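You operate a simulated robot arm through the tools that you are given. There is no shell and no other tool. Be economical: measure what you need, move in short steps, check, and stop when the job is done.

You are at the controls of a simulated two-armed robot. One attempt, no reset.

## Task
Take the orange peg on the top of the touch-up bench and put it away on the third shelf from the top of the rack by the column. Then take the grey wax stick and put it on top of the thick gauge block. Then take the yellow dust pad and leave it on the top of the outfeed rollers. Then fetch the green stop peg and stand it on top of the short brown block. Keep to this order. Set down upright: yellow dust pad, green stop peg.

The check looks at the end state, three seconds after you hand in, the way a careful person would. Anything else that was tipped, shoved, dropped, spilled or broken makes it a failure.

## Robot
Two 7-joint arms with two-finger parallel grippers on one trunk, on a base that drives. Base frame: it is fixed to the floor where the robot stands at the start and does not move with it; the origin is under the middle of the robot, x ahead of it, y to its left, z up; the surface under the hand at the start is at about z = 840. Lengths are in mm, angles in degrees, forces in N, time in s.
The left shoulder is at the start at [50, 177, 1129], the right one opposite. With the tool pointing down near the work surface each hand reaches from about 220 to 700 mm from the robot's upright axis, wherever it stands, measured 20 degrees to its own side. Places, roughly: green stop peg (3x3x7 cm) [-6200, 4000, 900]; grey wax stick (3x3x8 cm) [1700, 100, 900]; orange peg (3x3x6 cm) [500, -100, 900]; short brown block (10x6x4 cm) [-6200, 3800, 900]; thick gauge block [1250, 0, 750]; third shelf of the rack by the column [-7700, 5400, 900]; top of the outfeed rollers [1900, 3900, 900]; yellow dust pad (9x6x7 cm) [700, -400, 900]. Payload 3.43 kg a hand.
The tool frame of a hand sits at the grasp point between the pads (the TCP): z along the fingers, y along the line on which they close. The tips reach 34 mm beyond it. Largest opening 128 mm; finger width 24, thickness 12; the body of the gripper, 48 by 130 mm, starts 96 mm behind the TCP.
Orientation is told as [roll, pitch, yaw] about the base's x, y, z axes, in that order, counted from this pose: with the fingers straight down and closing along the base's y, the tool's x points along the base's -x, its y along +y and its z along -z.

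## Interface
- The arms move only by the tool servo_tool. It takes "left_plan", "right_plan" or both (then of equal length, played together; a hand with none holds still); each is one flat list of numbers, 6 for each row, row after row: the shift along the tool's x, y, z in units of 300 mm (1.0 is 300 mm), then the turn, a rotation vector about the tool's x, y, z in units of 60 degrees (1.0 is 60 degrees). In form: [tx, ty, tz, ax, ay, az, tx, ty, tz, ax, ay, az, ...]. A call has 1 to 10 rows; each row is the pose to reach, as a shift and turn from the pose commanded when the call began, along the tool's axes at that moment. "left_hand" and "right_hand" are, for a hand that has rows, the gripper command, from -1 (fully open) to 1 (shut), values between in proportion, set as the call begins (left out, the last holds). A call with a number of a shift or a turn outside -1 to 1 is refused whole. Rows are played at 5 a second. More than 50 mm and 8.6 degrees between two rows, or a gripper value outside its range, and nothing of the call is played. Where a pose cannot be reached the arm comes as near as it can. A force on the tool above 40 N (or 10 N above the force at the start of the call, whichever is more), or a blocked arm, ends the call early, and 0.2 s more pass. The fingers move at their own pace (about 108 mm/s each) and stop on an object; they squeeze with about 34 N. The grip force told is the motor's: it shows also when the fingers shut on nothing. Time passes only in rows, and 0.2 s behind the last, so rows that repeat a pose let the fingers close. It gives the time, the measured TCP pose, the force on the tool (base axes), the opening and the grip force at its end, in the units of the frame above (readings bear some noise), with the torque about the TCP (base axes, N m) and any sound that the robot's microphone picked up, and new pictures: "views" is both (left out), scene, wrist or none (wrist: the cameras of the hands that moved).
- Cameras (640 x 400 px; columns grow to the right, rows downward): "scene" is now at [155.8, -28.4, 1305.4]; the picture's right is [-0.30, -0.95, 0.00], its down [-0.41, 0.13, -0.90] and it looks along [0.86, -0.27, -0.43] (base axes); focal length 282 px, centre (320, 200). "left" rides on the left gripper at [76, 11, -160] in its tool frame; the picture's right is [-0.15, 0.99, 0.00], its down [-0.88, -0.13, -0.46] and it looks along [-0.45, -0.07, 0.89] (tool axes); focal length 234 px, centre (320, 200). "right" rides on the right gripper at [76, -11, -160] in its tool frame; the picture's right is [0.15, 0.99, 0.00], its down [-0.88, 0.13, -0.46] and it looks along [-0.45, 0.07, 0.89] (tool axes); focal length 234 px, centre (320, 200). There is no depth. A picture from a camera that has moved, and an enlarged one, comes with that camera's place and axes in the base frame and with its lens.
- move_column(by): slides the trunk up (or, below 0, down) by that many mm; the arms and the scene camera ride with it, the base frame stays. It gives what a move gives, with no picture.
- roll_base(legs): drives the robot by 1 to 6 legs, each [ahead, turn to the left] in mm and degrees, along the robot's own axes; the way and the turn of a leg run together, so that a leg with both is an arc; at most 1500 mm and 180 degrees a leg. The arms and the cameras ride along, it lands a little off, and it stops where it bumps. It gives what a move gives, and a new picture of the scene camera.
- pan_tilt(pan, tilt): turns the head with the scene camera to pan (to the left, within 80 degrees either way) and tilt (down, from -29 to 69), counted from straight ahead of the robot. It gives what a move gives, and a new picture of the scene camera.
- close_up(camera, box): a new picture of the part [left, top, right, bottom] of that camera's present view, enlarged. No time passes.
- close_job(): hands the job in; it is judged then, once.

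Work in short steps. Places have to be worked out from the pictures, the camera data and where the tool is seen: move nearer, look again, correct. Check each grasp and each placing, and mend what went wrong. You have 165 turns and 260 pictures in all, those below and enlarged ones among them. Open the grippers and draw the arms clear of the work before you hand the job in, unless the task says otherwise; then end with one line.

The tools are called after ">>>" as name(argument=value, ...) on one line, values as JSON. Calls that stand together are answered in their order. servo_tool: Moves the arms, as the interface text tells. Its arguments: {"type":"object","properties":{"left_plan":{"type":"array"},"left_hand":{"type":"number"},"right_plan":{"type":"array"},"right_hand":{"type":"number"},"views":{"type":"string","enum":["both","scene","wrist","none"]}},"required":[]} The other tools are called the same way: move_column (by) slides the trunk up or down; roll_base (legs) drives the base; pan_tilt (pan, tilt) turns the head that bears the scene camera; close_up (camera, box) takes an enlarged picture of a part of a camera's view; close_job () hands the job in.

At the start:

```text
time: 0.0
left_tool_pos: [439.5, 31.9, 1156.0]
left_tcp_rot: [-0.1, -0.1, 0.2]
left_ft_force: [-0.9, -0.1, 1.1]
left_moment: [0.01, 0.03, 0.01]
left_finger_gap: 128.0
left_grasp_force: 0.3
right_tool_pos: [360.6, -357.6, 1076.0]
right_tcp_rot: [0.0, 0.0, -0.2]
right_ft_force: [-0.6, 0.4, -0.8]
right_moment: [0.0, 0.01, 0.01]
right_finger_gap: 128.0
right_grasp_force: 0.1
trunk travel left (down, up): [-300.0, 101.0]
robot x, y, heading: [3.0, 0.3, -0.2]
head pan, tilt: [-17.5, 25.6]
```

scene: 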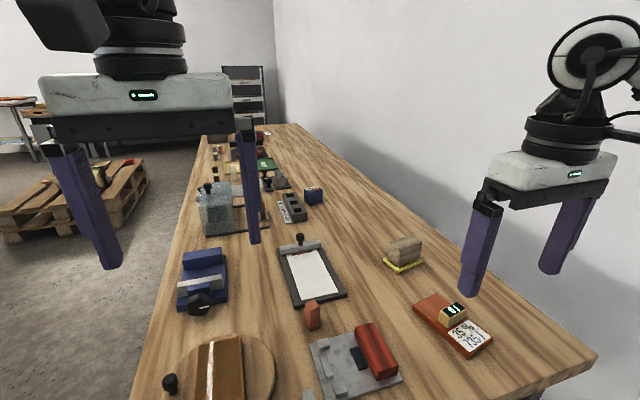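
right: 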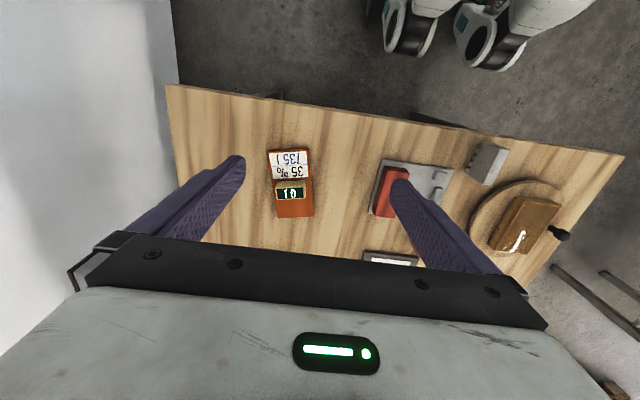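
left: 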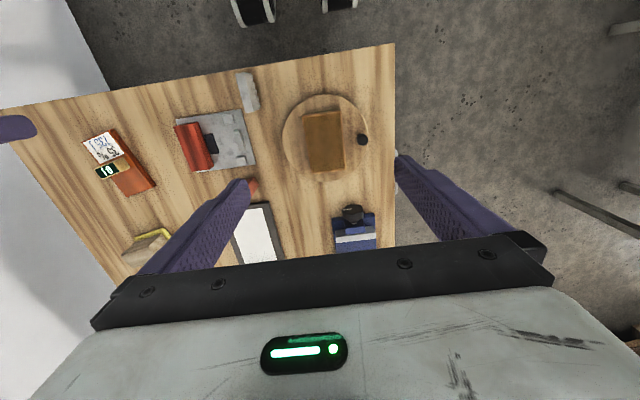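

I'll look closely at the peg area of the bench first, before reaching.

>>> close_up(camera="scene", box=[240, 230, 400, 400])

>>> close_up(camera="scene", box=[180, 60, 340, 220])

```text
2.35 times, centred on (320, 315) of scene
camera zoom: at [155.8, -28.4, 1305.4], right [-0.3, -0.95, 0.0], down [-0.41, 0.13, -0.9], along [0.86, -0.27, -0.43], focal length 664 px, centre (320, -71)
```

zoom: 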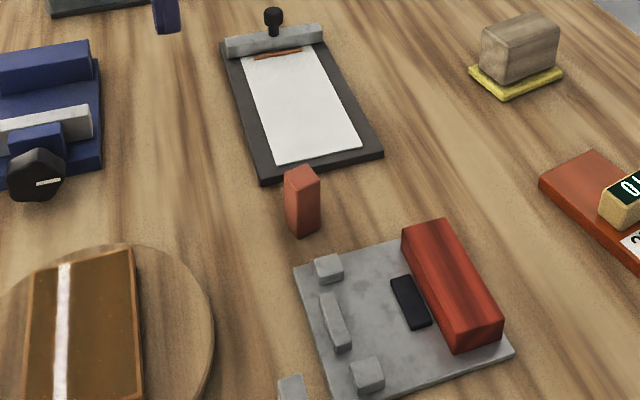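

```text
2.50 times, centred on (260, 140) of scene
camera zoom: at [155.8, -28.4, 1305.4], right [-0.3, -0.95, 0.0], down [-0.41, 0.13, -0.9], along [0.86, -0.27, -0.43], focal length 705 px, centre (470, 350)
```

zoom: 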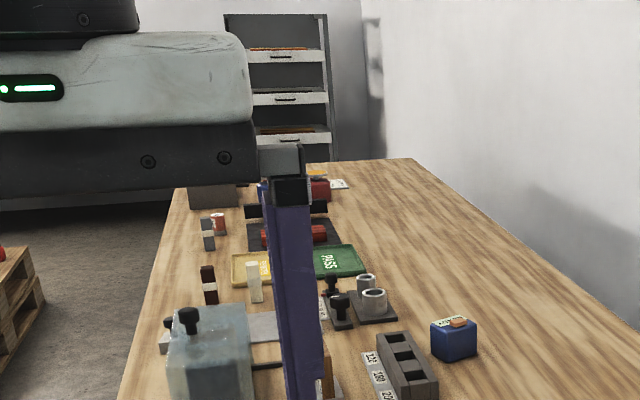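

The orange peg stands upright near [540, -133], turned about its vertical axis. I'll move the left hand aside and bring the right hand over the peg to look closer.

>>> servo_tool(right_plan=[-0.067, 0.12, 0.009, 0, 0, 0, -0.133, 0.241, 0.018, 0, 0, 0, -0.2, 0.361, 0.027, 0, 0, 0, -0.267, 0.482, 0.036, 0, 0, 0, -0.333, 0.602, 0.045, 0, 0, 0, -0.4, 0.723, 0.053, 0, 0, 0], left_plan=[0, 0.12, 0, 0, 0, 0, 0, 0.24, 0, 0, 0, 0, 0, 0.36, 0, 0, 0, 0, 0, 0.48, 0, 0, 0, 0, 0, 0.6, 0, 0, 0, 0, 0, 0.7, 0, 0, 0, 0], views="both")

```text
time: 1.4
left_tool_pos: [438.5, 242.5, 1155.0]
left_tcp_rot: [-0.1, -0.1, 0.2]
left_ft_force: [-0.2, -0.5, 0.4]
left_moment: [-0.03, -0.03, -0.03]
left_finger_gap: 127.9
left_grasp_force: 0.0
right_tool_pos: [473.8, -157.5, 1059.3]
right_tcp_rot: [-0.2, -0.2, -0.3]
right_ft_force: [-0.9, -0.1, 0.6]
right_moment: [0.03, -0.04, -0.01]
right_finger_gap: 128.1
right_grasp_force: 0.0
right hand out of reach, approached as far as the arm can: row 6
trunk travel left (down, up): [-300.0, 101.0]
robot x, y, heading: [0.4, -1.8, 0.1]
head pan, tilt: [-17.5, 25.6]
camera scene: at [155.0, -27.9, 1305.6], right [-0.3, -0.95, 0.0], down [-0.41, 0.13, -0.9], along [0.86, -0.27, -0.43], focal length 282 px, centre (320, 200)
camera right: at [396.0, -167.8, 1219.1], right [-0.14, 0.99, 0.0], down [0.88, 0.13, 0.46], along [0.45, 0.06, -0.89], focal length 234 px, centre (320, 200)
camera left: at [360.7, 253.0, 1314.6], right [0.14, 0.99, 0.0], down [0.88, -0.13, 0.46], along [0.45, -0.07, -0.89], focal length 234 px, centre (320, 200)
```

scene: 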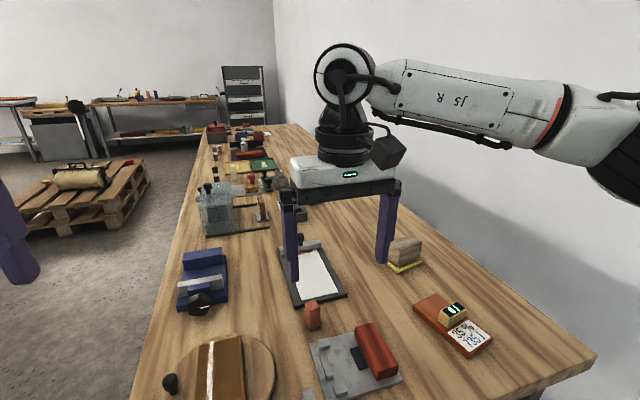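
right: 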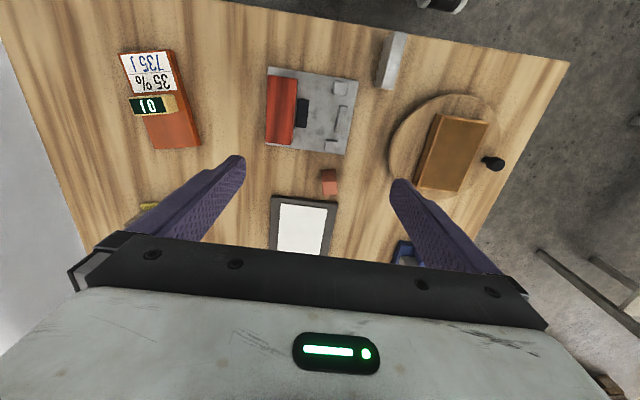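
left: 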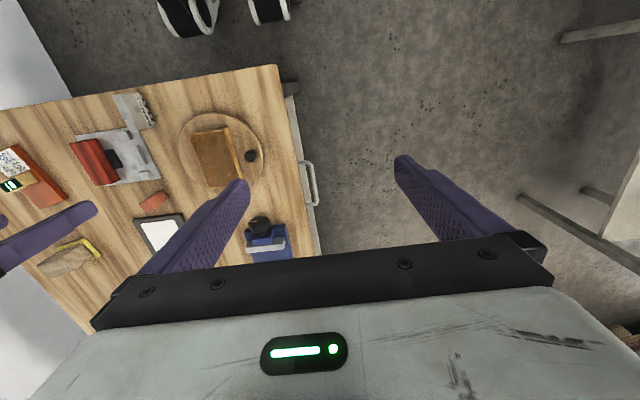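

The peg is again at about [538, -136]. I'll enlarge the wrist view to get its yaw.

>>> close_up(camera="right", box=[280, 140, 376, 200])

```text
6.67 times, centred on (328, 170) of right
camera zoom: at [396.0, -167.8, 1219.1], right [-0.14, 0.99, 0.0], down [0.88, 0.13, 0.46], along [0.45, 0.06, -0.89], focal length 1561 px, centre (267, 400)
```

zoom: 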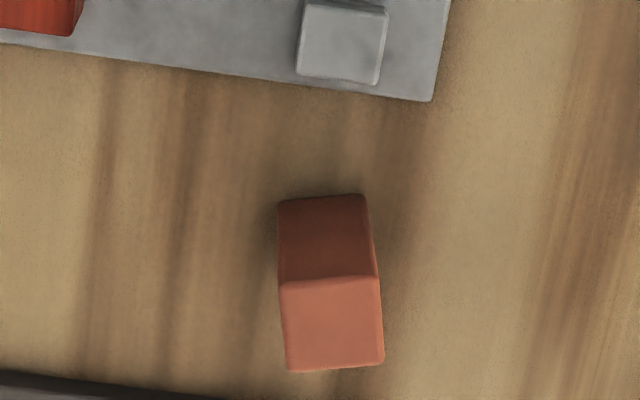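

The peg's yaw is about +12° and its centre about [541, -134]. I'll turn the right hand to yaw 12° and tilt it 45° forward, so it can later set the peg on a shelf.

>>> servo_tool(right_plan=[0.017, -0.006, 0.022, -0.0131, -0.1245, -0.0316, 0.033, -0.011, 0.044, -0.0262, -0.249, -0.0632, 0.05, -0.017, 0.067, -0.0393, -0.3735, -0.0948, 0.067, -0.022, 0.089, -0.0524, -0.498, -0.1263, 0.083, -0.028, 0.111, -0.0655, -0.6225, -0.1579, 0.1, -0.033, 0.133, -0.0786, -0.747, -0.1895], right_hand=-0.3, views="both")

```text
time: 2.8
left_tool_pos: [439.2, 241.1, 1154.8]
left_tcp_rot: [-0.1, -0.1, 0.1]
left_ft_force: [0.2, 0.7, -0.4]
left_moment: [0.03, -0.04, 0.03]
left_finger_gap: 127.9
left_grasp_force: 0.0
right_tool_pos: [441.4, -166.5, 1019.4]
right_tcp_rot: [0.0, -45.1, 11.9]
right_ft_force: [0.8, -0.5, 0.5]
right_moment: [-0.02, 0.03, 0.0]
right_finger_gap: 83.3
right_grasp_force: 0.0
trunk travel left (down, up): [-300.0, 101.0]
robot x, y, heading: [-1.3, 0.8, -0.1]
head pan, tilt: [-17.5, 25.6]
camera scene: at [155.7, -28.6, 1305.4], right [-0.3, -0.95, 0.0], down [-0.41, 0.13, -0.9], along [0.86, -0.27, -0.43], focal length 282 px, centre (320, 200)
camera right: at [281.3, -212.2, 1079.0], right [-0.31, 0.95, -0.1], down [0.27, 0.19, 0.95], along [0.91, 0.26, -0.31], focal length 234 px, centre (320, 200)
```

scene: 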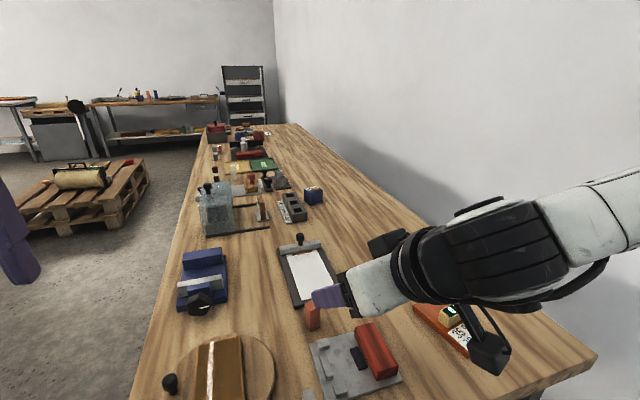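
right: 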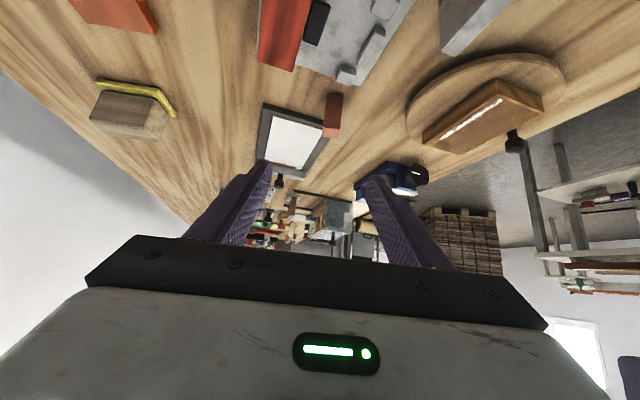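

The orientation is right. I'll go to a pre-grasp point about 90 mm short of the peg along the tool axis.

>>> servo_tool(right_plan=[0.045, 0.019, 0.141, 0, 0, 0, 0.09, 0.038, 0.283, 0, 0, 0, 0.09, 0.038, 0.283, 0, 0, 0], views="both")

```text
time: 3.6
left_tool_pos: [437.5, 242.1, 1156.8]
left_tcp_rot: [-0.1, -0.1, 0.3]
left_ft_force: [-0.2, 0.1, 0.5]
left_moment: [0.02, 0.0, 0.0]
left_finger_gap: 127.7
left_grasp_force: 0.0
right_tool_pos: [480.0, -148.1, 939.2]
right_tcp_rot: [0.0, -44.9, 11.8]
right_ft_force: [0.7, 0.0, -0.5]
right_moment: [0.01, 0.01, 0.01]
right_finger_gap: 83.5
right_grasp_force: 0.0
trunk travel left (down, up): [-300.0, 101.0]
robot x, y, heading: [-1.0, -1.7, -0.0]
head pan, tilt: [-17.5, 25.6]
camera scene: at [155.6, -28.4, 1305.4], right [-0.3, -0.95, 0.0], down [-0.41, 0.13, -0.9], along [0.86, -0.27, -0.43], focal length 282 px, centre (320, 200)
camera right: at [318.9, -193.7, 999.2], right [-0.31, 0.95, -0.1], down [0.27, 0.19, 0.95], along [0.91, 0.26, -0.31], focal length 234 px, centre (320, 200)
```

scene: 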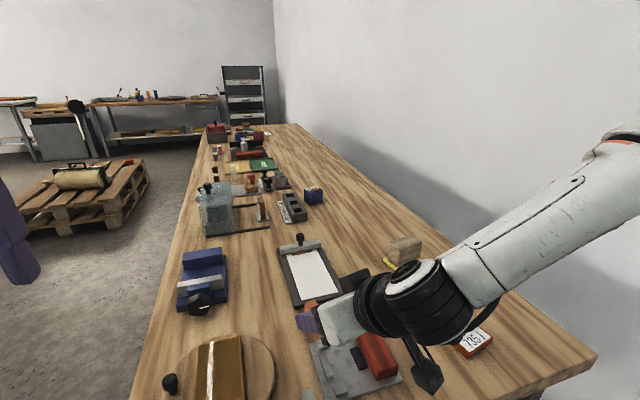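
right: 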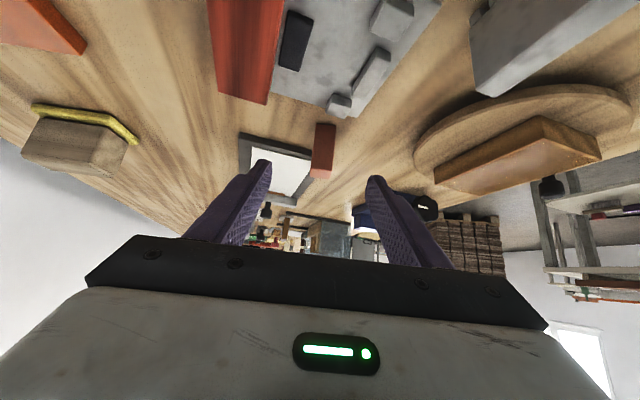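

The peg sits midway between the fingers. I'll advance along the tool axis, then close.

>>> servo_tool(right_plan=[0, 0, 0.143, 0, 0, 0, 0, 0, 0.285, 0, 0, 0, 0, 0, 0.285, 0, 0, 0], views="wrist")

>>> servo_tool(right_plan=[0, 0, 0, 0, 0, 0, 0, 0, 0, 0, 0, 0, 0, 0, 0, 0, 0, 0, 0, 0, 0, 0, 0, 0], right_hand=1, views="wrist")

```text
time: 4.4
left_tool_pos: [439.5, 242.7, 1156.5]
left_tcp_rot: [-0.1, -0.1, 0.2]
left_ft_force: [0.1, -0.2, -0.7]
left_moment: [0.05, -0.03, 0.0]
left_finger_gap: 128.1
left_grasp_force: 0.1
right_tool_pos: [540.7, -135.5, 879.6]
right_tcp_rot: [-0.1, -45.0, 11.9]
right_ft_force: [0.0, 0.0, 0.0]
right_moment: [-0.02, 0.01, -0.02]
right_finger_gap: 83.2
right_grasp_force: 0.0
trunk travel left (down, up): [-300.0, 101.0]
robot x, y, heading: [-0.6, -0.4, -0.0]
head pan, tilt: [-17.5, 25.6]
camera right: at [379.2, -180.7, 938.9], right [-0.31, 0.95, -0.1], down [0.27, 0.19, 0.95], along [0.91, 0.26, -0.31], focal length 234 px, centre (320, 200)
```

right: 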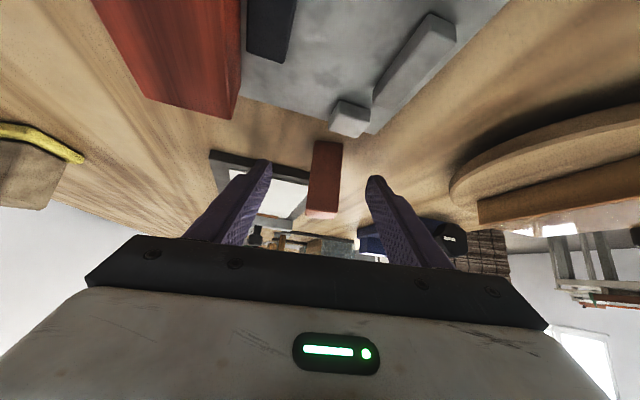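

```text
time: 5.4
left_tool_pos: [439.2, 242.8, 1156.2]
left_tcp_rot: [-0.1, -0.1, 0.2]
left_ft_force: [0.1, -0.1, 0.4]
left_moment: [-0.01, -0.01, -0.01]
left_finger_gap: 128.0
left_grasp_force: 0.2
right_tool_pos: [541.2, -135.4, 878.5]
right_tcp_rot: [0.0, -45.0, 11.8]
right_ft_force: [1.1, 0.3, 0.4]
right_moment: [-0.01, -0.01, 0.0]
right_finger_gap: 22.9
right_grasp_force: 34.3
trunk travel left (down, up): [-300.0, 101.0]
robot x, y, heading: [1.6, -0.5, -0.2]
head pan, tilt: [-17.5, 25.6]
camera right: at [379.1, -180.8, 939.1], right [-0.31, 0.95, -0.1], down [0.27, 0.19, 0.94], along [0.91, 0.26, -0.31], focal length 234 px, centre (320, 200)
```

right: 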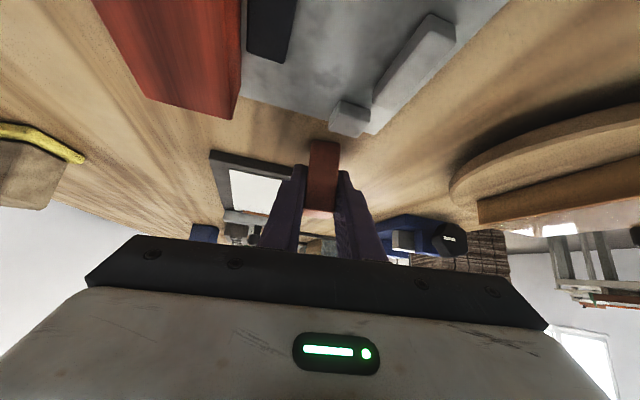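

The gap is 23 mm at 34 N, so the peg is gripped. I'll lift it straight up by 180 mm.

>>> servo_tool(right_plan=[-0.1, 0, -0.1, 0, 0, 0, -0.2, 0, -0.2, 0, 0, 0, -0.3, 0, -0.3, 0, 0, 0, -0.42, 0, -0.42, 0, 0, 0], views="both")

>>> pan_tilt(pan=70, tilt=15)

>>> pan_tilt(pan=-75, tilt=20)

```text
refused: row 4 steps farther than a row can; nothing moved
```

```text
time: 7.0
left_tool_pos: [439.0, 242.4, 1155.5]
left_tcp_rot: [-0.1, -0.1, 0.2]
left_ft_force: [0.2, -0.5, 0.4]
left_moment: [-0.01, -0.01, 0.03]
left_finger_gap: 128.0
left_grasp_force: 0.0
right_tool_pos: [541.4, -135.1, 879.2]
right_tcp_rot: [0.0, -45.0, 11.9]
right_ft_force: [-0.4, 0.6, 0.3]
right_moment: [0.02, 0.04, -0.03]
right_finger_gap: 22.5
right_grasp_force: 34.0
trunk travel left (down, up): [-300.0, 101.0]
robot x, y, heading: [-1.9, -0.5, 0.1]
head pan, tilt: [70.0, 15.0]
camera scene: at [100.0, 87.1, 1322.5], right [0.94, -0.34, 0.0], down [-0.09, -0.24, -0.97], along [0.33, 0.91, -0.26], focal length 282 px, centre (320, 200)
```

scene: 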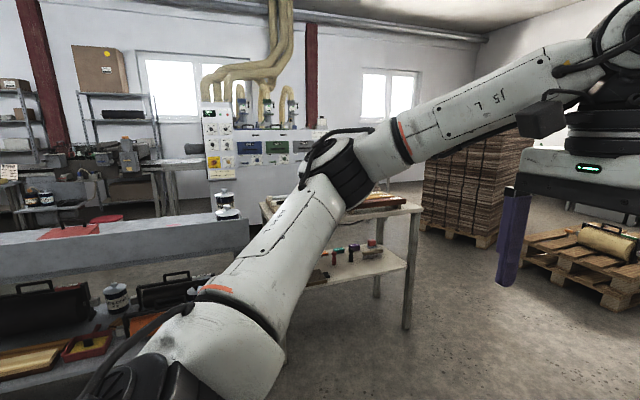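

```text
time: 9.3
left_tool_pos: [439.6, 242.6, 1156.6]
left_tcp_rot: [-0.1, -0.1, 0.2]
left_ft_force: [0.8, 0.5, 0.2]
left_moment: [0.01, 0.0, 0.03]
left_finger_gap: 127.9
left_grasp_force: 0.0
right_tool_pos: [540.8, -135.7, 879.0]
right_tcp_rot: [0.0, -45.0, 11.9]
right_ft_force: [0.9, 0.2, 1.0]
right_moment: [-0.01, 0.04, -0.01]
right_finger_gap: 22.6
right_grasp_force: 33.8
trunk travel left (down, up): [-300.0, 101.0]
robot x, y, heading: [5.1, 4.1, -0.0]
head pan, tilt: [-75.0, 20.0]
camera scene: at [92.2, -90.6, 1314.4], right [-0.97, -0.26, 0.0], down [-0.09, 0.33, -0.94], along [0.24, -0.91, -0.34], focal length 282 px, centre (320, 200)
```

scene: 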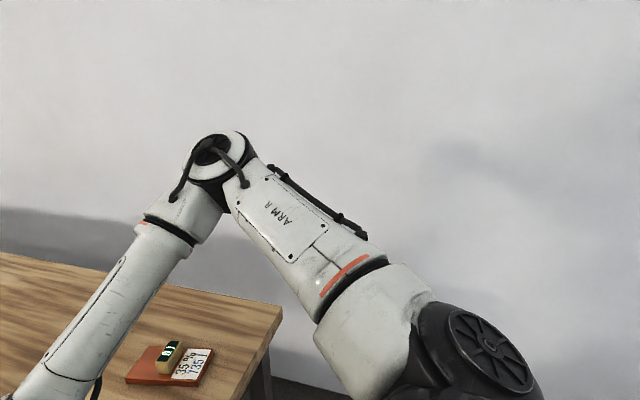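

I'll lift in smaller steps and tuck the hand back toward the robot.

>>> servo_tool(right_plan=[-0.1, 0, -0.1, 0, 0, 0, -0.2, 0, -0.2, 0, 0, 0, -0.3, 0, -0.3, 0, 0, 0, -0.4, 0, -0.4, 0, 0, 0, -0.42, -0.1, -0.5, 0, 0, 0, -0.42, -0.2, -0.61, 0, 0, 0, -0.42, -0.3, -0.71, 0, 0, 0], views="wrist")

```text
time: 10.9
left_tool_pos: [438.8, 241.5, 1156.4]
left_tcp_rot: [0.0, -0.1, 0.2]
left_ft_force: [0.9, 0.2, -0.1]
left_moment: [-0.02, -0.01, 0.01]
left_finger_gap: 128.3
left_grasp_force: 0.1
right_tool_pos: [496.5, -236.8, 1118.9]
right_tcp_rot: [0.1, -45.1, 11.9]
right_ft_force: [0.2, -0.1, -1.1]
right_moment: [0.0, -0.01, 0.01]
right_finger_gap: 22.6
right_grasp_force: 34.1
trunk travel left (down, up): [-300.0, 101.0]
robot x, y, heading: [-2.7, -1.7, -0.1]
head pan, tilt: [-75.0, 20.0]
camera right: at [335.7, -282.2, 1179.0], right [-0.31, 0.95, -0.1], down [0.27, 0.19, 0.95], along [0.91, 0.26, -0.31], focal length 234 px, centre (320, 200)
```

right: 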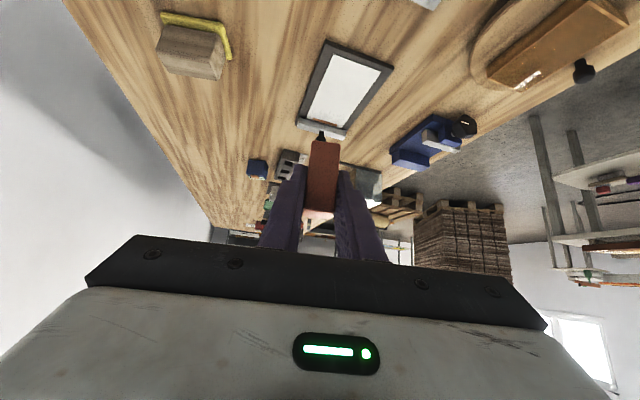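

The peg is held upright. I'll back away from the bench, then turn left and look for the route.

>>> roll_base(legs=[[-500, 0], [0, 120]])

>>> pan_tilt(pan=0, tilt=15)

```text
time: 18.8
left_tool_pos: [-921.2, 268.6, 1155.4]
left_tcp_rot: [-0.1, -0.1, 119.0]
left_ft_force: [-0.2, 0.2, -0.9]
left_moment: [0.0, -0.01, -0.02]
left_finger_gap: 128.0
left_grasp_force: 0.0
right_tool_pos: [-530.1, 550.2, 1118.7]
right_tcp_rot: [0.0, -45.0, 130.7]
right_ft_force: [-0.4, 0.7, -0.6]
right_moment: [-0.01, -0.04, -0.02]
right_finger_gap: 22.4
right_grasp_force: 33.7
trunk travel left (down, up): [-300.0, 101.0]
robot x, y, heading: [-498.8, 0.2, 119.0]
head pan, tilt: [-75.0, 20.0]
camera scene: at [-465.2, 125.5, 1314.4], right [0.69, -0.72, 0.0], down [-0.25, -0.24, -0.94], along [0.68, 0.65, -0.34], focal length 282 px, centre (320, 200)
```

scene: 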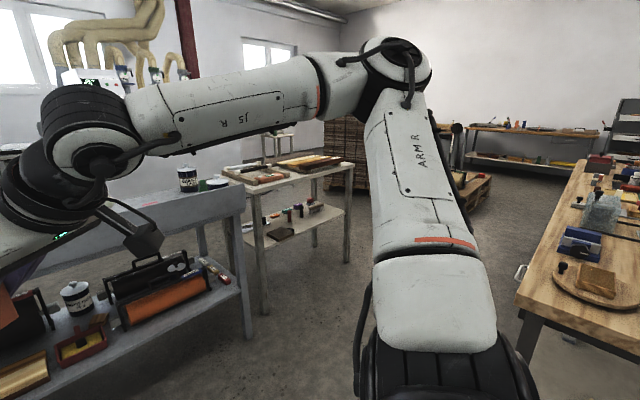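

```text
time: 20.3
left_tool_pos: [-921.0, 268.5, 1155.6]
left_tcp_rot: [-0.1, 0.0, 118.8]
left_ft_force: [0.9, 0.2, 0.1]
left_moment: [-0.01, 0.01, 0.0]
left_finger_gap: 127.8
left_grasp_force: 0.1
right_tool_pos: [-529.6, 550.4, 1119.8]
right_tcp_rot: [0.0, -45.1, 130.7]
right_ft_force: [-0.5, 0.8, -0.8]
right_moment: [-0.03, -0.02, 0.01]
right_finger_gap: 22.4
right_grasp_force: 33.8
trunk travel left (down, up): [-300.0, 101.0]
robot x, y, heading: [-498.1, -0.4, 118.9]
head pan, tilt: [0.0, 15.0]
camera scene: at [-577.3, 143.0, 1322.5], right [0.88, 0.48, 0.0], down [0.12, -0.23, -0.97], along [-0.46, 0.85, -0.26], focal length 282 px, centre (320, 200)
```

scene: 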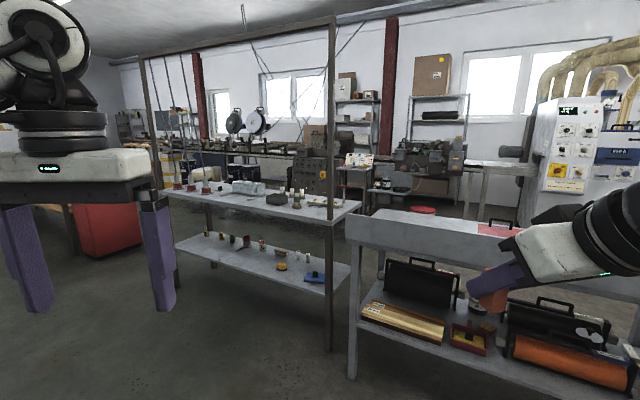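

I'll enlarge the direction of the target rack, which should lie about 25° left of centre.

>>> close_up(camera="scene", box=[90, 80, 250, 200])

>>> pan_tilt(pan=50, tilt=12)

```text
3.33 times, centred on (170, 140) of scene
camera zoom: at [-577.3, 143.0, 1322.5], right [0.88, 0.48, 0.0], down [0.12, -0.23, -0.97], along [-0.46, 0.85, -0.26], focal length 940 px, centre (820, 400)
```

zoom: 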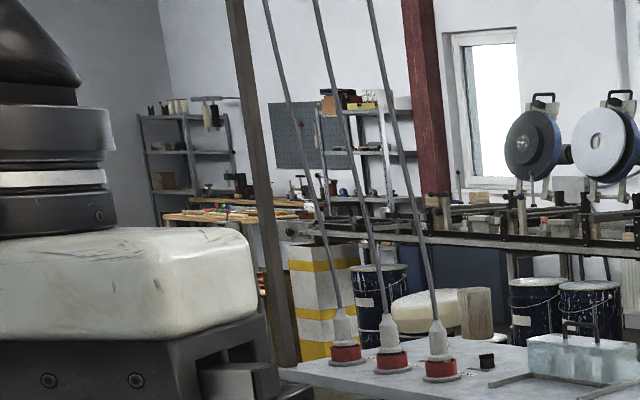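

```text
time: 21.4
left_tool_pos: [-919.9, 270.2, 1154.8]
left_tcp_rot: [-0.1, -0.1, 118.9]
left_ft_force: [1.3, 0.8, 0.2]
left_moment: [0.0, -0.05, 0.02]
left_finger_gap: 128.0
left_grasp_force: 0.0
right_tool_pos: [-528.7, 549.5, 1118.8]
right_tcp_rot: [0.0, -45.0, 130.8]
right_ft_force: [-0.1, -0.1, -0.8]
right_moment: [0.01, -0.02, -0.01]
right_finger_gap: 22.6
right_grasp_force: 34.2
trunk travel left (down, up): [-300.0, 101.0]
robot x, y, heading: [-494.9, -2.5, 119.0]
head pan, tilt: [50.0, 12.0]
camera scene: at [-623.8, 79.3, 1327.4], right [0.2, 0.98, 0.0], down [0.2, -0.04, -0.98], along [-0.96, 0.19, -0.21], focal length 282 px, centre (320, 200)
```

scene: 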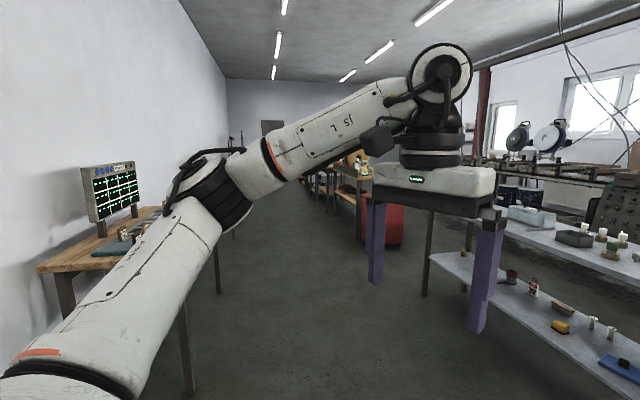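

The aisle runs along -x between a desk on the left (y ≈ -350) and benches on the right (y ≈ 1400). I'll drive down it in stages.

>>> roll_base(legs=[[0, 46], [1500, 0], [0, 15], [700, 0]])

>>> pan_tilt(pan=-40, tilt=12)

>>> pan_tilt(pan=0, tilt=12)

```text
time: 35.3
left_tool_pos: [-3092.7, 175.8, 1156.1]
left_tcp_rot: [-0.1, -0.1, 179.6]
left_ft_force: [-0.1, -0.2, 0.0]
left_moment: [0.01, -0.01, -0.01]
left_finger_gap: 127.9
left_grasp_force: 0.0
right_tool_pos: [-3146.6, 653.2, 1119.7]
right_tcp_rot: [0.0, -45.0, -168.8]
right_ft_force: [-0.7, 0.0, -2.1]
right_moment: [0.03, -0.01, 0.01]
right_finger_gap: 22.2
right_grasp_force: 33.4
trunk travel left (down, up): [-300.0, 101.0]
robot x, y, heading: [-2646.8, 416.0, 179.5]
head pan, tilt: [50.0, 12.0]
camera scene: at [-2784.2, 341.6, 1327.3], right [-0.76, 0.65, 0.0], down [0.14, 0.16, -0.98], along [-0.64, -0.74, -0.21], focal length 282 px, centre (320, 200)
```

scene: 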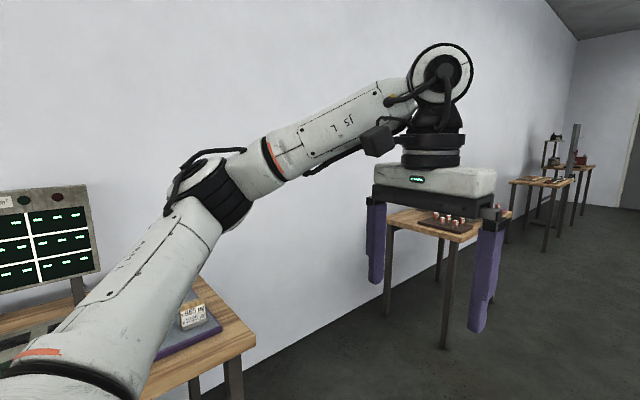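

```text
time: 37.0
left_tool_pos: [-3092.7, 175.1, 1156.1]
left_tcp_rot: [-0.2, -0.1, 179.6]
left_ft_force: [0.3, -0.1, 0.2]
left_moment: [0.01, 0.03, 0.02]
left_finger_gap: 128.0
left_grasp_force: 0.0
right_tool_pos: [-3145.9, 653.0, 1120.3]
right_tcp_rot: [0.0, -45.0, -168.5]
right_ft_force: [0.2, 0.8, -2.0]
right_moment: [0.02, 0.0, -0.02]
right_finger_gap: 22.6
right_grasp_force: 34.5
trunk travel left (down, up): [-300.0, 101.0]
robot x, y, heading: [-2655.8, 411.6, 179.4]
head pan, tilt: [-40.0, 12.0]
camera scene: at [-2794.0, 473.1, 1327.4], right [0.65, 0.76, 0.0], down [0.16, -0.14, -0.98], along [-0.74, 0.64, -0.21], focal length 282 px, centre (320, 200)
```

scene: 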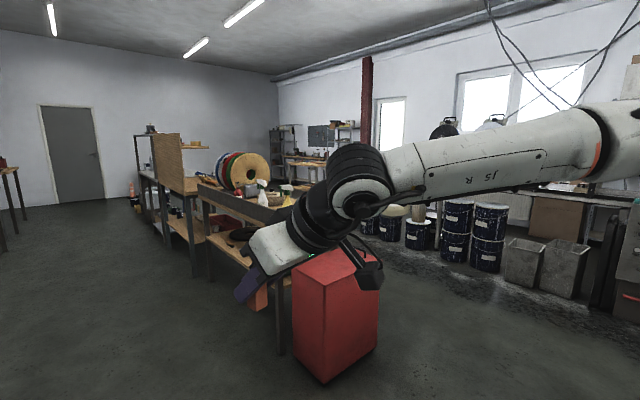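

```text
time: 38.0
left_tool_pos: [-3093.3, 175.3, 1155.9]
left_tcp_rot: [-0.1, -0.1, 179.7]
left_ft_force: [0.2, -0.2, -0.3]
left_moment: [0.05, 0.02, 0.0]
left_finger_gap: 127.9
left_grasp_force: 0.1
right_tool_pos: [-3145.4, 654.0, 1119.8]
right_tcp_rot: [-0.1, -45.0, -168.7]
right_ft_force: [-0.1, -0.2, -2.2]
right_moment: [-0.03, -0.02, -0.03]
right_finger_gap: 22.7
right_grasp_force: 33.9
trunk travel left (down, up): [-300.0, 101.0]
robot x, y, heading: [-2651.9, 412.4, 179.3]
head pan, tilt: [0.0, 12.0]
camera scene: at [-2816.4, 413.5, 1327.4], right [0.01, 1.0, 0.0], down [0.21, 0.0, -0.98], along [-0.98, 0.01, -0.21], focal length 282 px, centre (320, 200)
```

scene: 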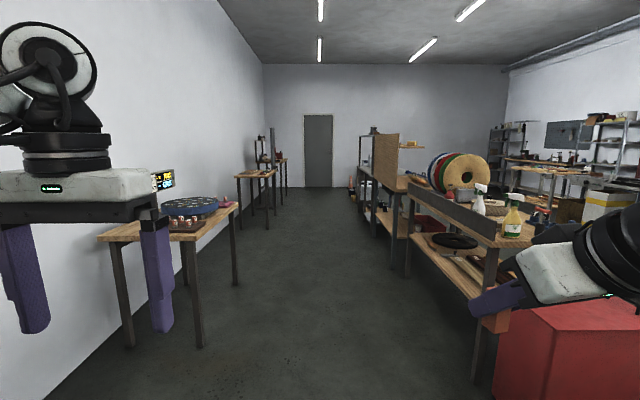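

There may be a gap between the red cabinet and the grey bench. I'll look to the right to judge its width.

>>> pan_tilt(pan=-78, tilt=25)

```text
time: 39.6
left_tool_pos: [-3092.5, 174.4, 1154.9]
left_tcp_rot: [0.0, -0.1, 179.7]
left_ft_force: [0.1, 0.5, 0.3]
left_moment: [-0.01, -0.01, 0.0]
left_finger_gap: 128.2
left_grasp_force: 0.1
right_tool_pos: [-3145.8, 653.9, 1120.0]
right_tcp_rot: [0.0, -45.0, -168.6]
right_ft_force: [0.3, -0.1, -1.2]
right_moment: [0.02, 0.01, -0.01]
right_finger_gap: 22.7
right_grasp_force: 34.0
trunk travel left (down, up): [-300.0, 101.0]
robot x, y, heading: [-2650.6, 416.2, 179.5]
head pan, tilt: [-78.0, 25.0]
camera scene: at [-2741.5, 502.7, 1306.3], right [0.98, 0.2, 0.0], down [0.08, -0.41, -0.91], along [-0.18, 0.89, -0.42], focal length 282 px, centre (320, 200)
```

scene: 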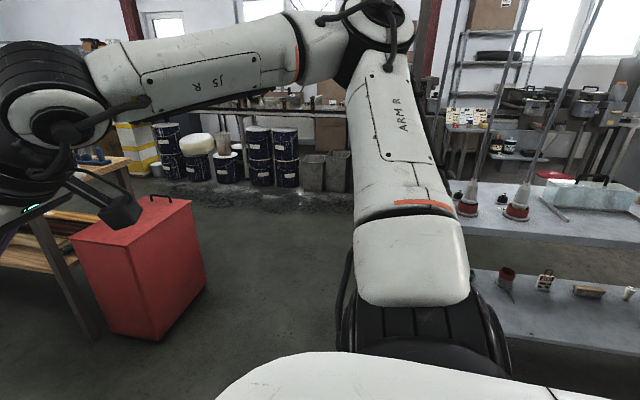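

The gap between cabinet (x ≈ -3770) and bench (x ≈ -2600) is wide enough. I'll pass through at x ≈ -3220 and look again on the far side.

>>> roll_base(legs=[[570, 0], [0, -90], [1000, 0]])

>>> pan_tilt(pan=0, tilt=30)

```text
time: 51.4
left_tool_pos: [-3444.1, 1859.1, 1156.0]
left_tcp_rot: [-0.1, -0.1, 89.6]
left_ft_force: [1.1, -0.4, -0.6]
left_moment: [0.0, 0.02, 0.02]
left_finger_gap: 127.8
left_grasp_force: 0.0
right_tool_pos: [-2966.0, 1914.2, 1118.6]
right_tcp_rot: [-0.1, -44.9, 101.3]
right_ft_force: [0.0, 0.3, -1.4]
right_moment: [0.03, 0.0, -0.01]
right_finger_gap: 22.4
right_grasp_force: 34.0
trunk travel left (down, up): [-300.0, 101.0]
robot x, y, heading: [-3205.7, 1416.5, 89.2]
head pan, tilt: [-78.0, 25.0]
camera scene: at [-3117.5, 1505.5, 1306.2], right [0.2, -0.98, 0.0], down [-0.41, -0.08, -0.91], along [0.89, 0.18, -0.42], focal length 282 px, centre (320, 200)
```

scene: 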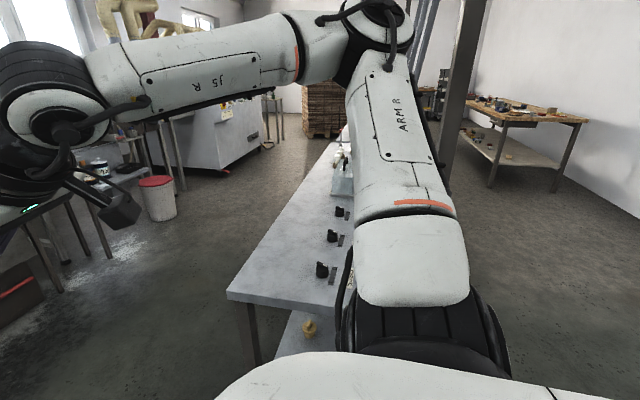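

```text
time: 52.9
left_tool_pos: [-3444.8, 1859.1, 1155.0]
left_tcp_rot: [-0.1, -0.1, 89.6]
left_ft_force: [-0.7, 0.3, 0.4]
left_moment: [-0.04, 0.0, 0.02]
left_finger_gap: 128.1
left_grasp_force: 0.1
right_tool_pos: [-2966.8, 1912.4, 1118.5]
right_tcp_rot: [0.0, -45.1, 101.4]
right_ft_force: [0.3, 0.0, -1.4]
right_moment: [0.0, 0.02, -0.01]
right_finger_gap: 22.6
right_grasp_force: 33.7
trunk travel left (down, up): [-300.0, 101.0]
robot x, y, heading: [-3203.7, 1418.3, 89.4]
head pan, tilt: [0.0, 30.0]
camera scene: at [-3206.9, 1577.5, 1298.3], right [1.0, -0.01, 0.0], down [-0.01, -0.5, -0.87], along [0.01, 0.87, -0.5], focal length 282 px, centre (320, 200)
```

scene: 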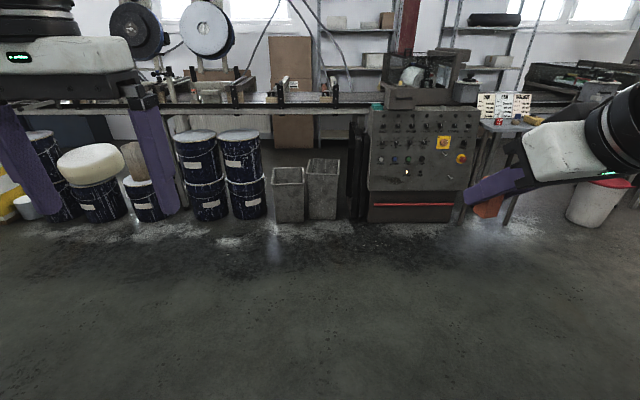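

The corridor beyond is clear to y ≈ 3450. I'll go on to y ≈ 2600, turn left and look along it.

>>> roll_base(legs=[[1200, 0], [0, 75]])

>>> pan_tilt(pan=0, tilt=15)

```text
time: 62.2
left_tool_pos: [-3681.0, 2504.7, 1157.5]
left_tcp_rot: [-0.1, -0.1, 163.8]
left_ft_force: [-0.4, -0.1, 0.0]
left_moment: [0.03, 0.0, 0.0]
left_finger_gap: 128.1
left_grasp_force: 0.1
right_tool_pos: [-3603.2, 2979.1, 1119.2]
right_tcp_rot: [0.0, -45.0, 175.6]
right_ft_force: [-0.6, 0.2, -1.0]
right_moment: [-0.01, -0.02, -0.01]
right_finger_gap: 22.5
right_grasp_force: 34.2
trunk travel left (down, up): [-300.0, 101.0]
robot x, y, heading: [-3190.9, 2615.2, 163.5]
head pan, tilt: [0.0, 30.0]
camera scene: at [-3347.8, 2657.5, 1298.3], right [0.28, 0.96, 0.0], down [0.48, -0.14, -0.87], along [-0.83, 0.24, -0.5], focal length 282 px, centre (320, 200)
```

scene: 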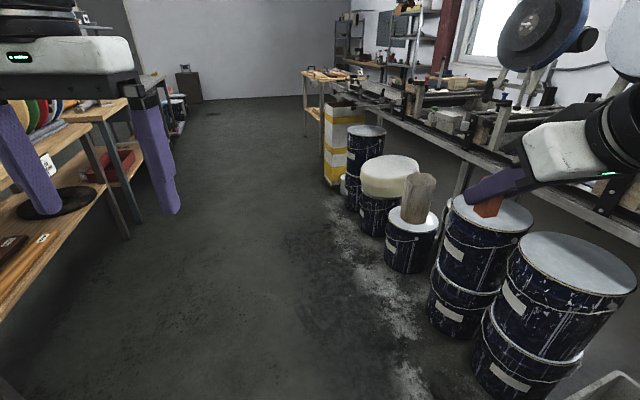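

```text
time: 63.0
left_tool_pos: [-3681.6, 2505.0, 1155.4]
left_tcp_rot: [-0.1, -0.1, 163.8]
left_ft_force: [-1.1, 0.4, 1.0]
left_moment: [0.0, 0.0, -0.01]
left_finger_gap: 127.9
left_grasp_force: 0.1
right_tool_pos: [-3602.2, 2979.8, 1119.8]
right_tcp_rot: [0.1, -45.0, 175.5]
right_ft_force: [-0.5, 0.6, -1.5]
right_moment: [0.0, -0.02, 0.01]
right_finger_gap: 22.3
right_grasp_force: 34.1
trunk travel left (down, up): [-300.0, 101.0]
robot x, y, heading: [-3190.1, 2611.6, 163.6]
head pan, tilt: [0.0, 15.0]
camera scene: at [-3350.7, 2658.4, 1322.4], right [0.28, 0.96, 0.0], down [0.25, -0.07, -0.97], along [-0.93, 0.27, -0.26], focal length 282 px, centre (320, 200)
```

scene: 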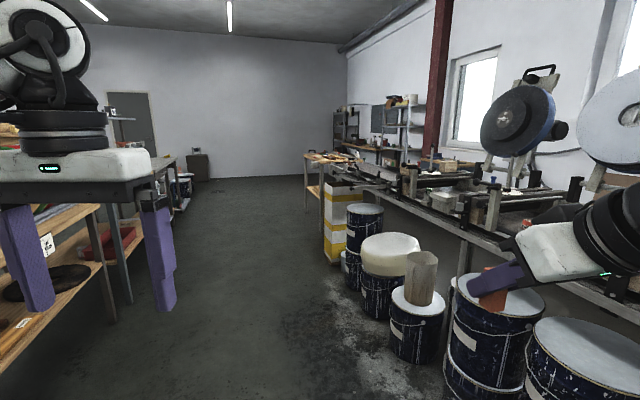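

The corridor is clear with y between about 1780 and 3480. I'll drive along y ≈ 2610 toward x ≈ -6100.

>>> roll_base(legs=[[0, 16.5], [1500, 0], [1400, 0]])

>>> pan_tilt(pan=-45, tilt=18)

```text
time: 77.8
left_tool_pos: [-6511.0, 2358.4, 1154.9]
left_tcp_rot: [-0.1, -0.1, -179.9]
left_ft_force: [0.2, -0.2, -0.1]
left_moment: [-0.01, 0.01, 0.0]
left_finger_gap: 128.0
left_grasp_force: 0.1
right_tool_pos: [-6570.3, 2836.1, 1119.3]
right_tcp_rot: [0.0, -45.1, -168.2]
right_ft_force: [0.0, 0.4, -1.8]
right_moment: [-0.02, -0.02, 0.0]
right_finger_gap: 22.6
right_grasp_force: 34.0
trunk travel left (down, up): [-300.0, 101.0]
robot x, y, heading: [-6070.1, 2600.4, 179.5]
head pan, tilt: [0.0, 15.0]
camera scene: at [-6237.3, 2598.5, 1322.5], right [0.0, 1.0, 0.0], down [0.26, 0.0, -0.97], along [-0.97, 0.0, -0.26], focal length 282 px, centre (320, 200)
```

scene: 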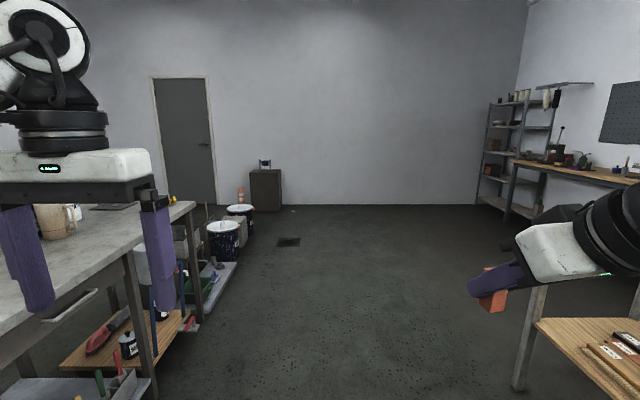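

```text
time: 79.0
left_tool_pos: [-6511.1, 2357.9, 1156.2]
left_tcp_rot: [-0.1, -0.1, -180.0]
left_ft_force: [0.1, 0.0, -0.4]
left_moment: [-0.01, 0.0, -0.01]
left_finger_gap: 127.9
left_grasp_force: 0.0
right_tool_pos: [-6569.4, 2836.3, 1118.9]
right_tcp_rot: [0.0, -45.0, -168.2]
right_ft_force: [-0.2, 0.1, -0.7]
right_moment: [-0.02, -0.02, 0.0]
right_finger_gap: 22.5
right_grasp_force: 33.7
trunk travel left (down, up): [-300.0, 101.0]
robot x, y, heading: [-6070.7, 2602.2, 179.9]
head pan, tilt: [-45.0, 18.0]
camera scene: at [-6209.6, 2664.4, 1317.6], right [0.71, 0.71, 0.0], down [0.22, -0.22, -0.95], along [-0.67, 0.67, -0.31], focal length 282 px, centre (320, 200)
```

scene: 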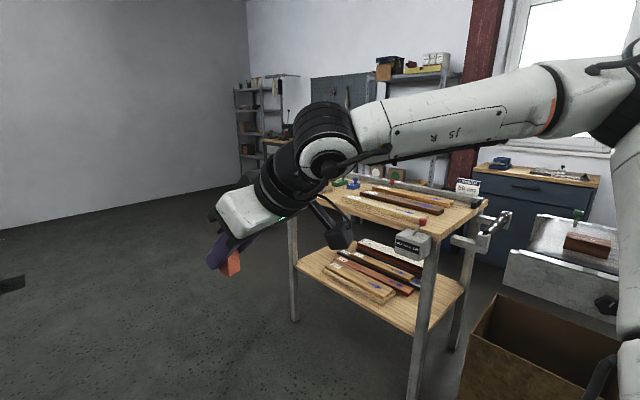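

The cart occupies about x -7450 to -6550, y 3600 to 4330, with the rack behind it by the column. I'll pass left of the cart at x ≈ -7980 and turn to face the rack.

>>> roll_base(legs=[[1500, 0], [420, 0], [0, -90]])

>>> pan_tilt(pan=-10, tilt=12)

```text
time: 92.4
left_tool_pos: [-8226.2, 3045.9, 1156.5]
left_tcp_rot: [-0.1, 0.0, 90.1]
left_ft_force: [0.2, -1.1, 0.3]
left_moment: [0.03, -0.01, -0.01]
left_finger_gap: 127.9
left_grasp_force: 0.1
right_tool_pos: [-7747.1, 3105.2, 1119.8]
right_tcp_rot: [0.0, -45.0, 101.7]
right_ft_force: [-1.2, -0.3, -1.3]
right_moment: [0.05, -0.02, 0.0]
right_finger_gap: 22.5
right_grasp_force: 33.8
trunk travel left (down, up): [-300.0, 101.0]
robot x, y, heading: [-7983.7, 2604.3, 89.9]
head pan, tilt: [-45.0, 18.0]
camera scene: at [-7920.3, 2742.0, 1317.6], right [0.71, -0.71, 0.0], down [-0.22, -0.22, -0.95], along [0.67, 0.67, -0.31], focal length 282 px, centre (320, 200)
```

scene: 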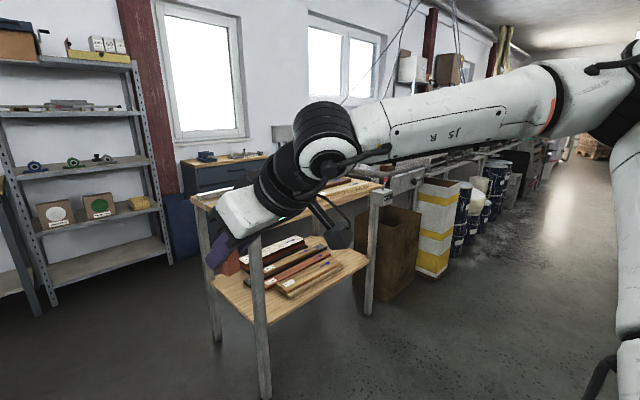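

```text
time: 93.4
left_tool_pos: [-8225.8, 3045.5, 1155.2]
left_tcp_rot: [-0.1, -0.2, 90.1]
left_ft_force: [0.3, -0.2, 0.0]
left_moment: [0.03, 0.02, 0.0]
left_finger_gap: 128.1
left_grasp_force: 0.2
right_tool_pos: [-7747.5, 3103.9, 1118.9]
right_tcp_rot: [0.0, -45.0, 101.7]
right_ft_force: [-0.7, 0.3, -1.9]
right_moment: [0.01, 0.03, 0.04]
right_finger_gap: 22.4
right_grasp_force: 34.0
trunk travel left (down, up): [-300.0, 101.0]
robot x, y, heading: [-7982.5, 2608.3, 89.9]
head pan, tilt: [-10.0, 12.0]
camera scene: at [-7970.1, 2767.9, 1327.4], right [0.98, -0.18, 0.0], down [-0.04, -0.2, -0.98], along [0.17, 0.96, -0.21], focal length 282 px, centre (320, 200)
```

scene: 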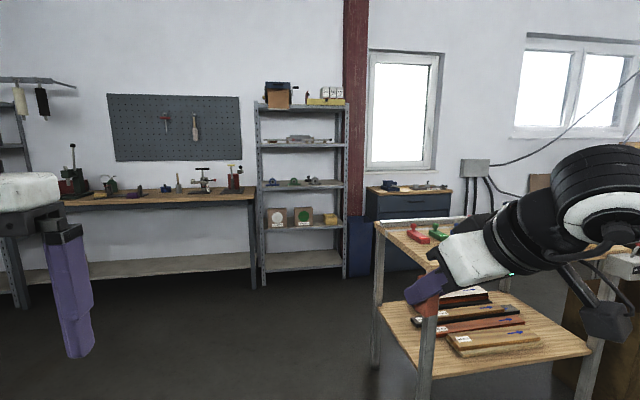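

The rack's third shelf is at about z ≈ 900 and has some items on it. I'll zoom in to find a free spot.

>>> close_up(camera="scene", box=[240, 70, 368, 290])

```text
1.82 times, centred on (304, 180) of scene
camera zoom: at [-7970.1, 2767.9, 1327.4], right [0.98, -0.18, 0.0], down [-0.04, -0.2, -0.98], along [0.17, 0.96, -0.21], focal length 513 px, centre (349, 236)
```

zoom: 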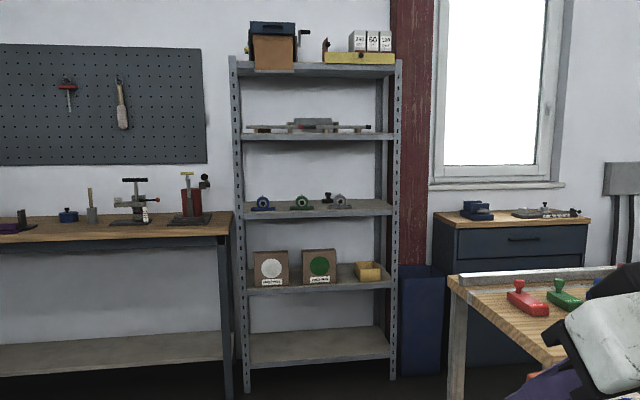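

The right part of the third shelf is free (x ≈ -7450, front edge y ≈ 5200). I'll drive past the cart and line up in front of it, stopping short.

>>> roll_base(legs=[[1500, 0], [230, 0], [0, -44], [380, 0], [0, 44]])

>>> pan_tilt(pan=-18, tilt=28)

```text
time: 108.2
left_tool_pos: [-7955.0, 5056.3, 1154.1]
left_tcp_rot: [-0.2, -0.1, 90.2]
left_ft_force: [-0.6, -0.5, 0.0]
left_moment: [0.0, 0.02, 0.03]
left_finger_gap: 128.4
left_grasp_force: 0.2
right_tool_pos: [-7476.5, 5114.4, 1120.4]
right_tcp_rot: [0.0, -44.9, 102.0]
right_ft_force: [-0.3, 1.1, -0.7]
right_moment: [-0.02, -0.01, 0.0]
right_finger_gap: 22.6
right_grasp_force: 34.4
trunk travel left (down, up): [-300.0, 101.0]
robot x, y, heading: [-7710.0, 4614.4, 89.8]
head pan, tilt: [-10.0, 12.0]
camera scene: at [-7699.3, 4778.1, 1327.4], right [0.98, -0.17, 0.0], down [-0.04, -0.2, -0.98], along [0.17, 0.96, -0.21], focal length 282 px, centre (320, 200)
```

scene: 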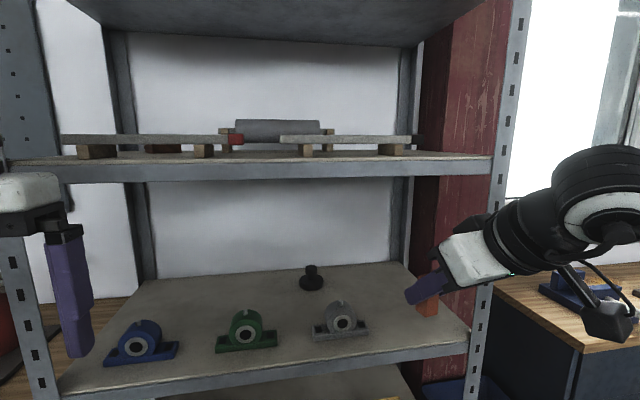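

```text
time: 109.0
left_tool_pos: [-7954.8, 5055.8, 1154.3]
left_tcp_rot: [0.0, -0.1, 90.2]
left_ft_force: [0.0, 0.4, -0.7]
left_moment: [-0.01, -0.02, -0.03]
left_finger_gap: 128.0
left_grasp_force: 0.1
right_tool_pos: [-7477.3, 5114.9, 1120.1]
right_tcp_rot: [0.1, -45.0, 102.0]
right_ft_force: [0.1, -0.4, -1.6]
right_moment: [0.01, -0.01, -0.02]
right_finger_gap: 22.5
right_grasp_force: 34.1
trunk travel left (down, up): [-300.0, 101.0]
robot x, y, heading: [-7715.2, 4615.0, 89.9]
head pan, tilt: [-18.0, 28.0]
camera scene: at [-7687.0, 4773.0, 1301.5], right [0.95, -0.31, 0.0], down [-0.15, -0.45, -0.88], along [0.27, 0.84, -0.47], focal length 282 px, centre (320, 200)
```

scene: 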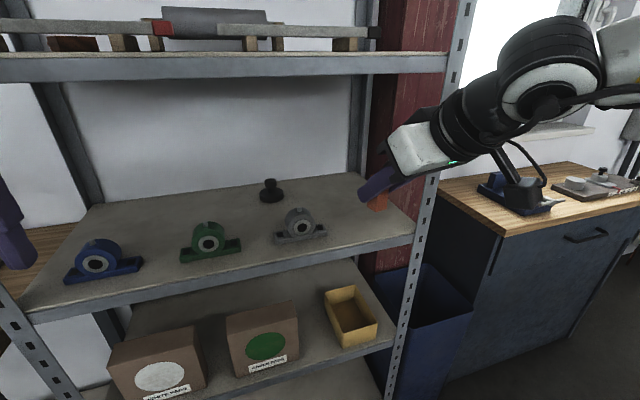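

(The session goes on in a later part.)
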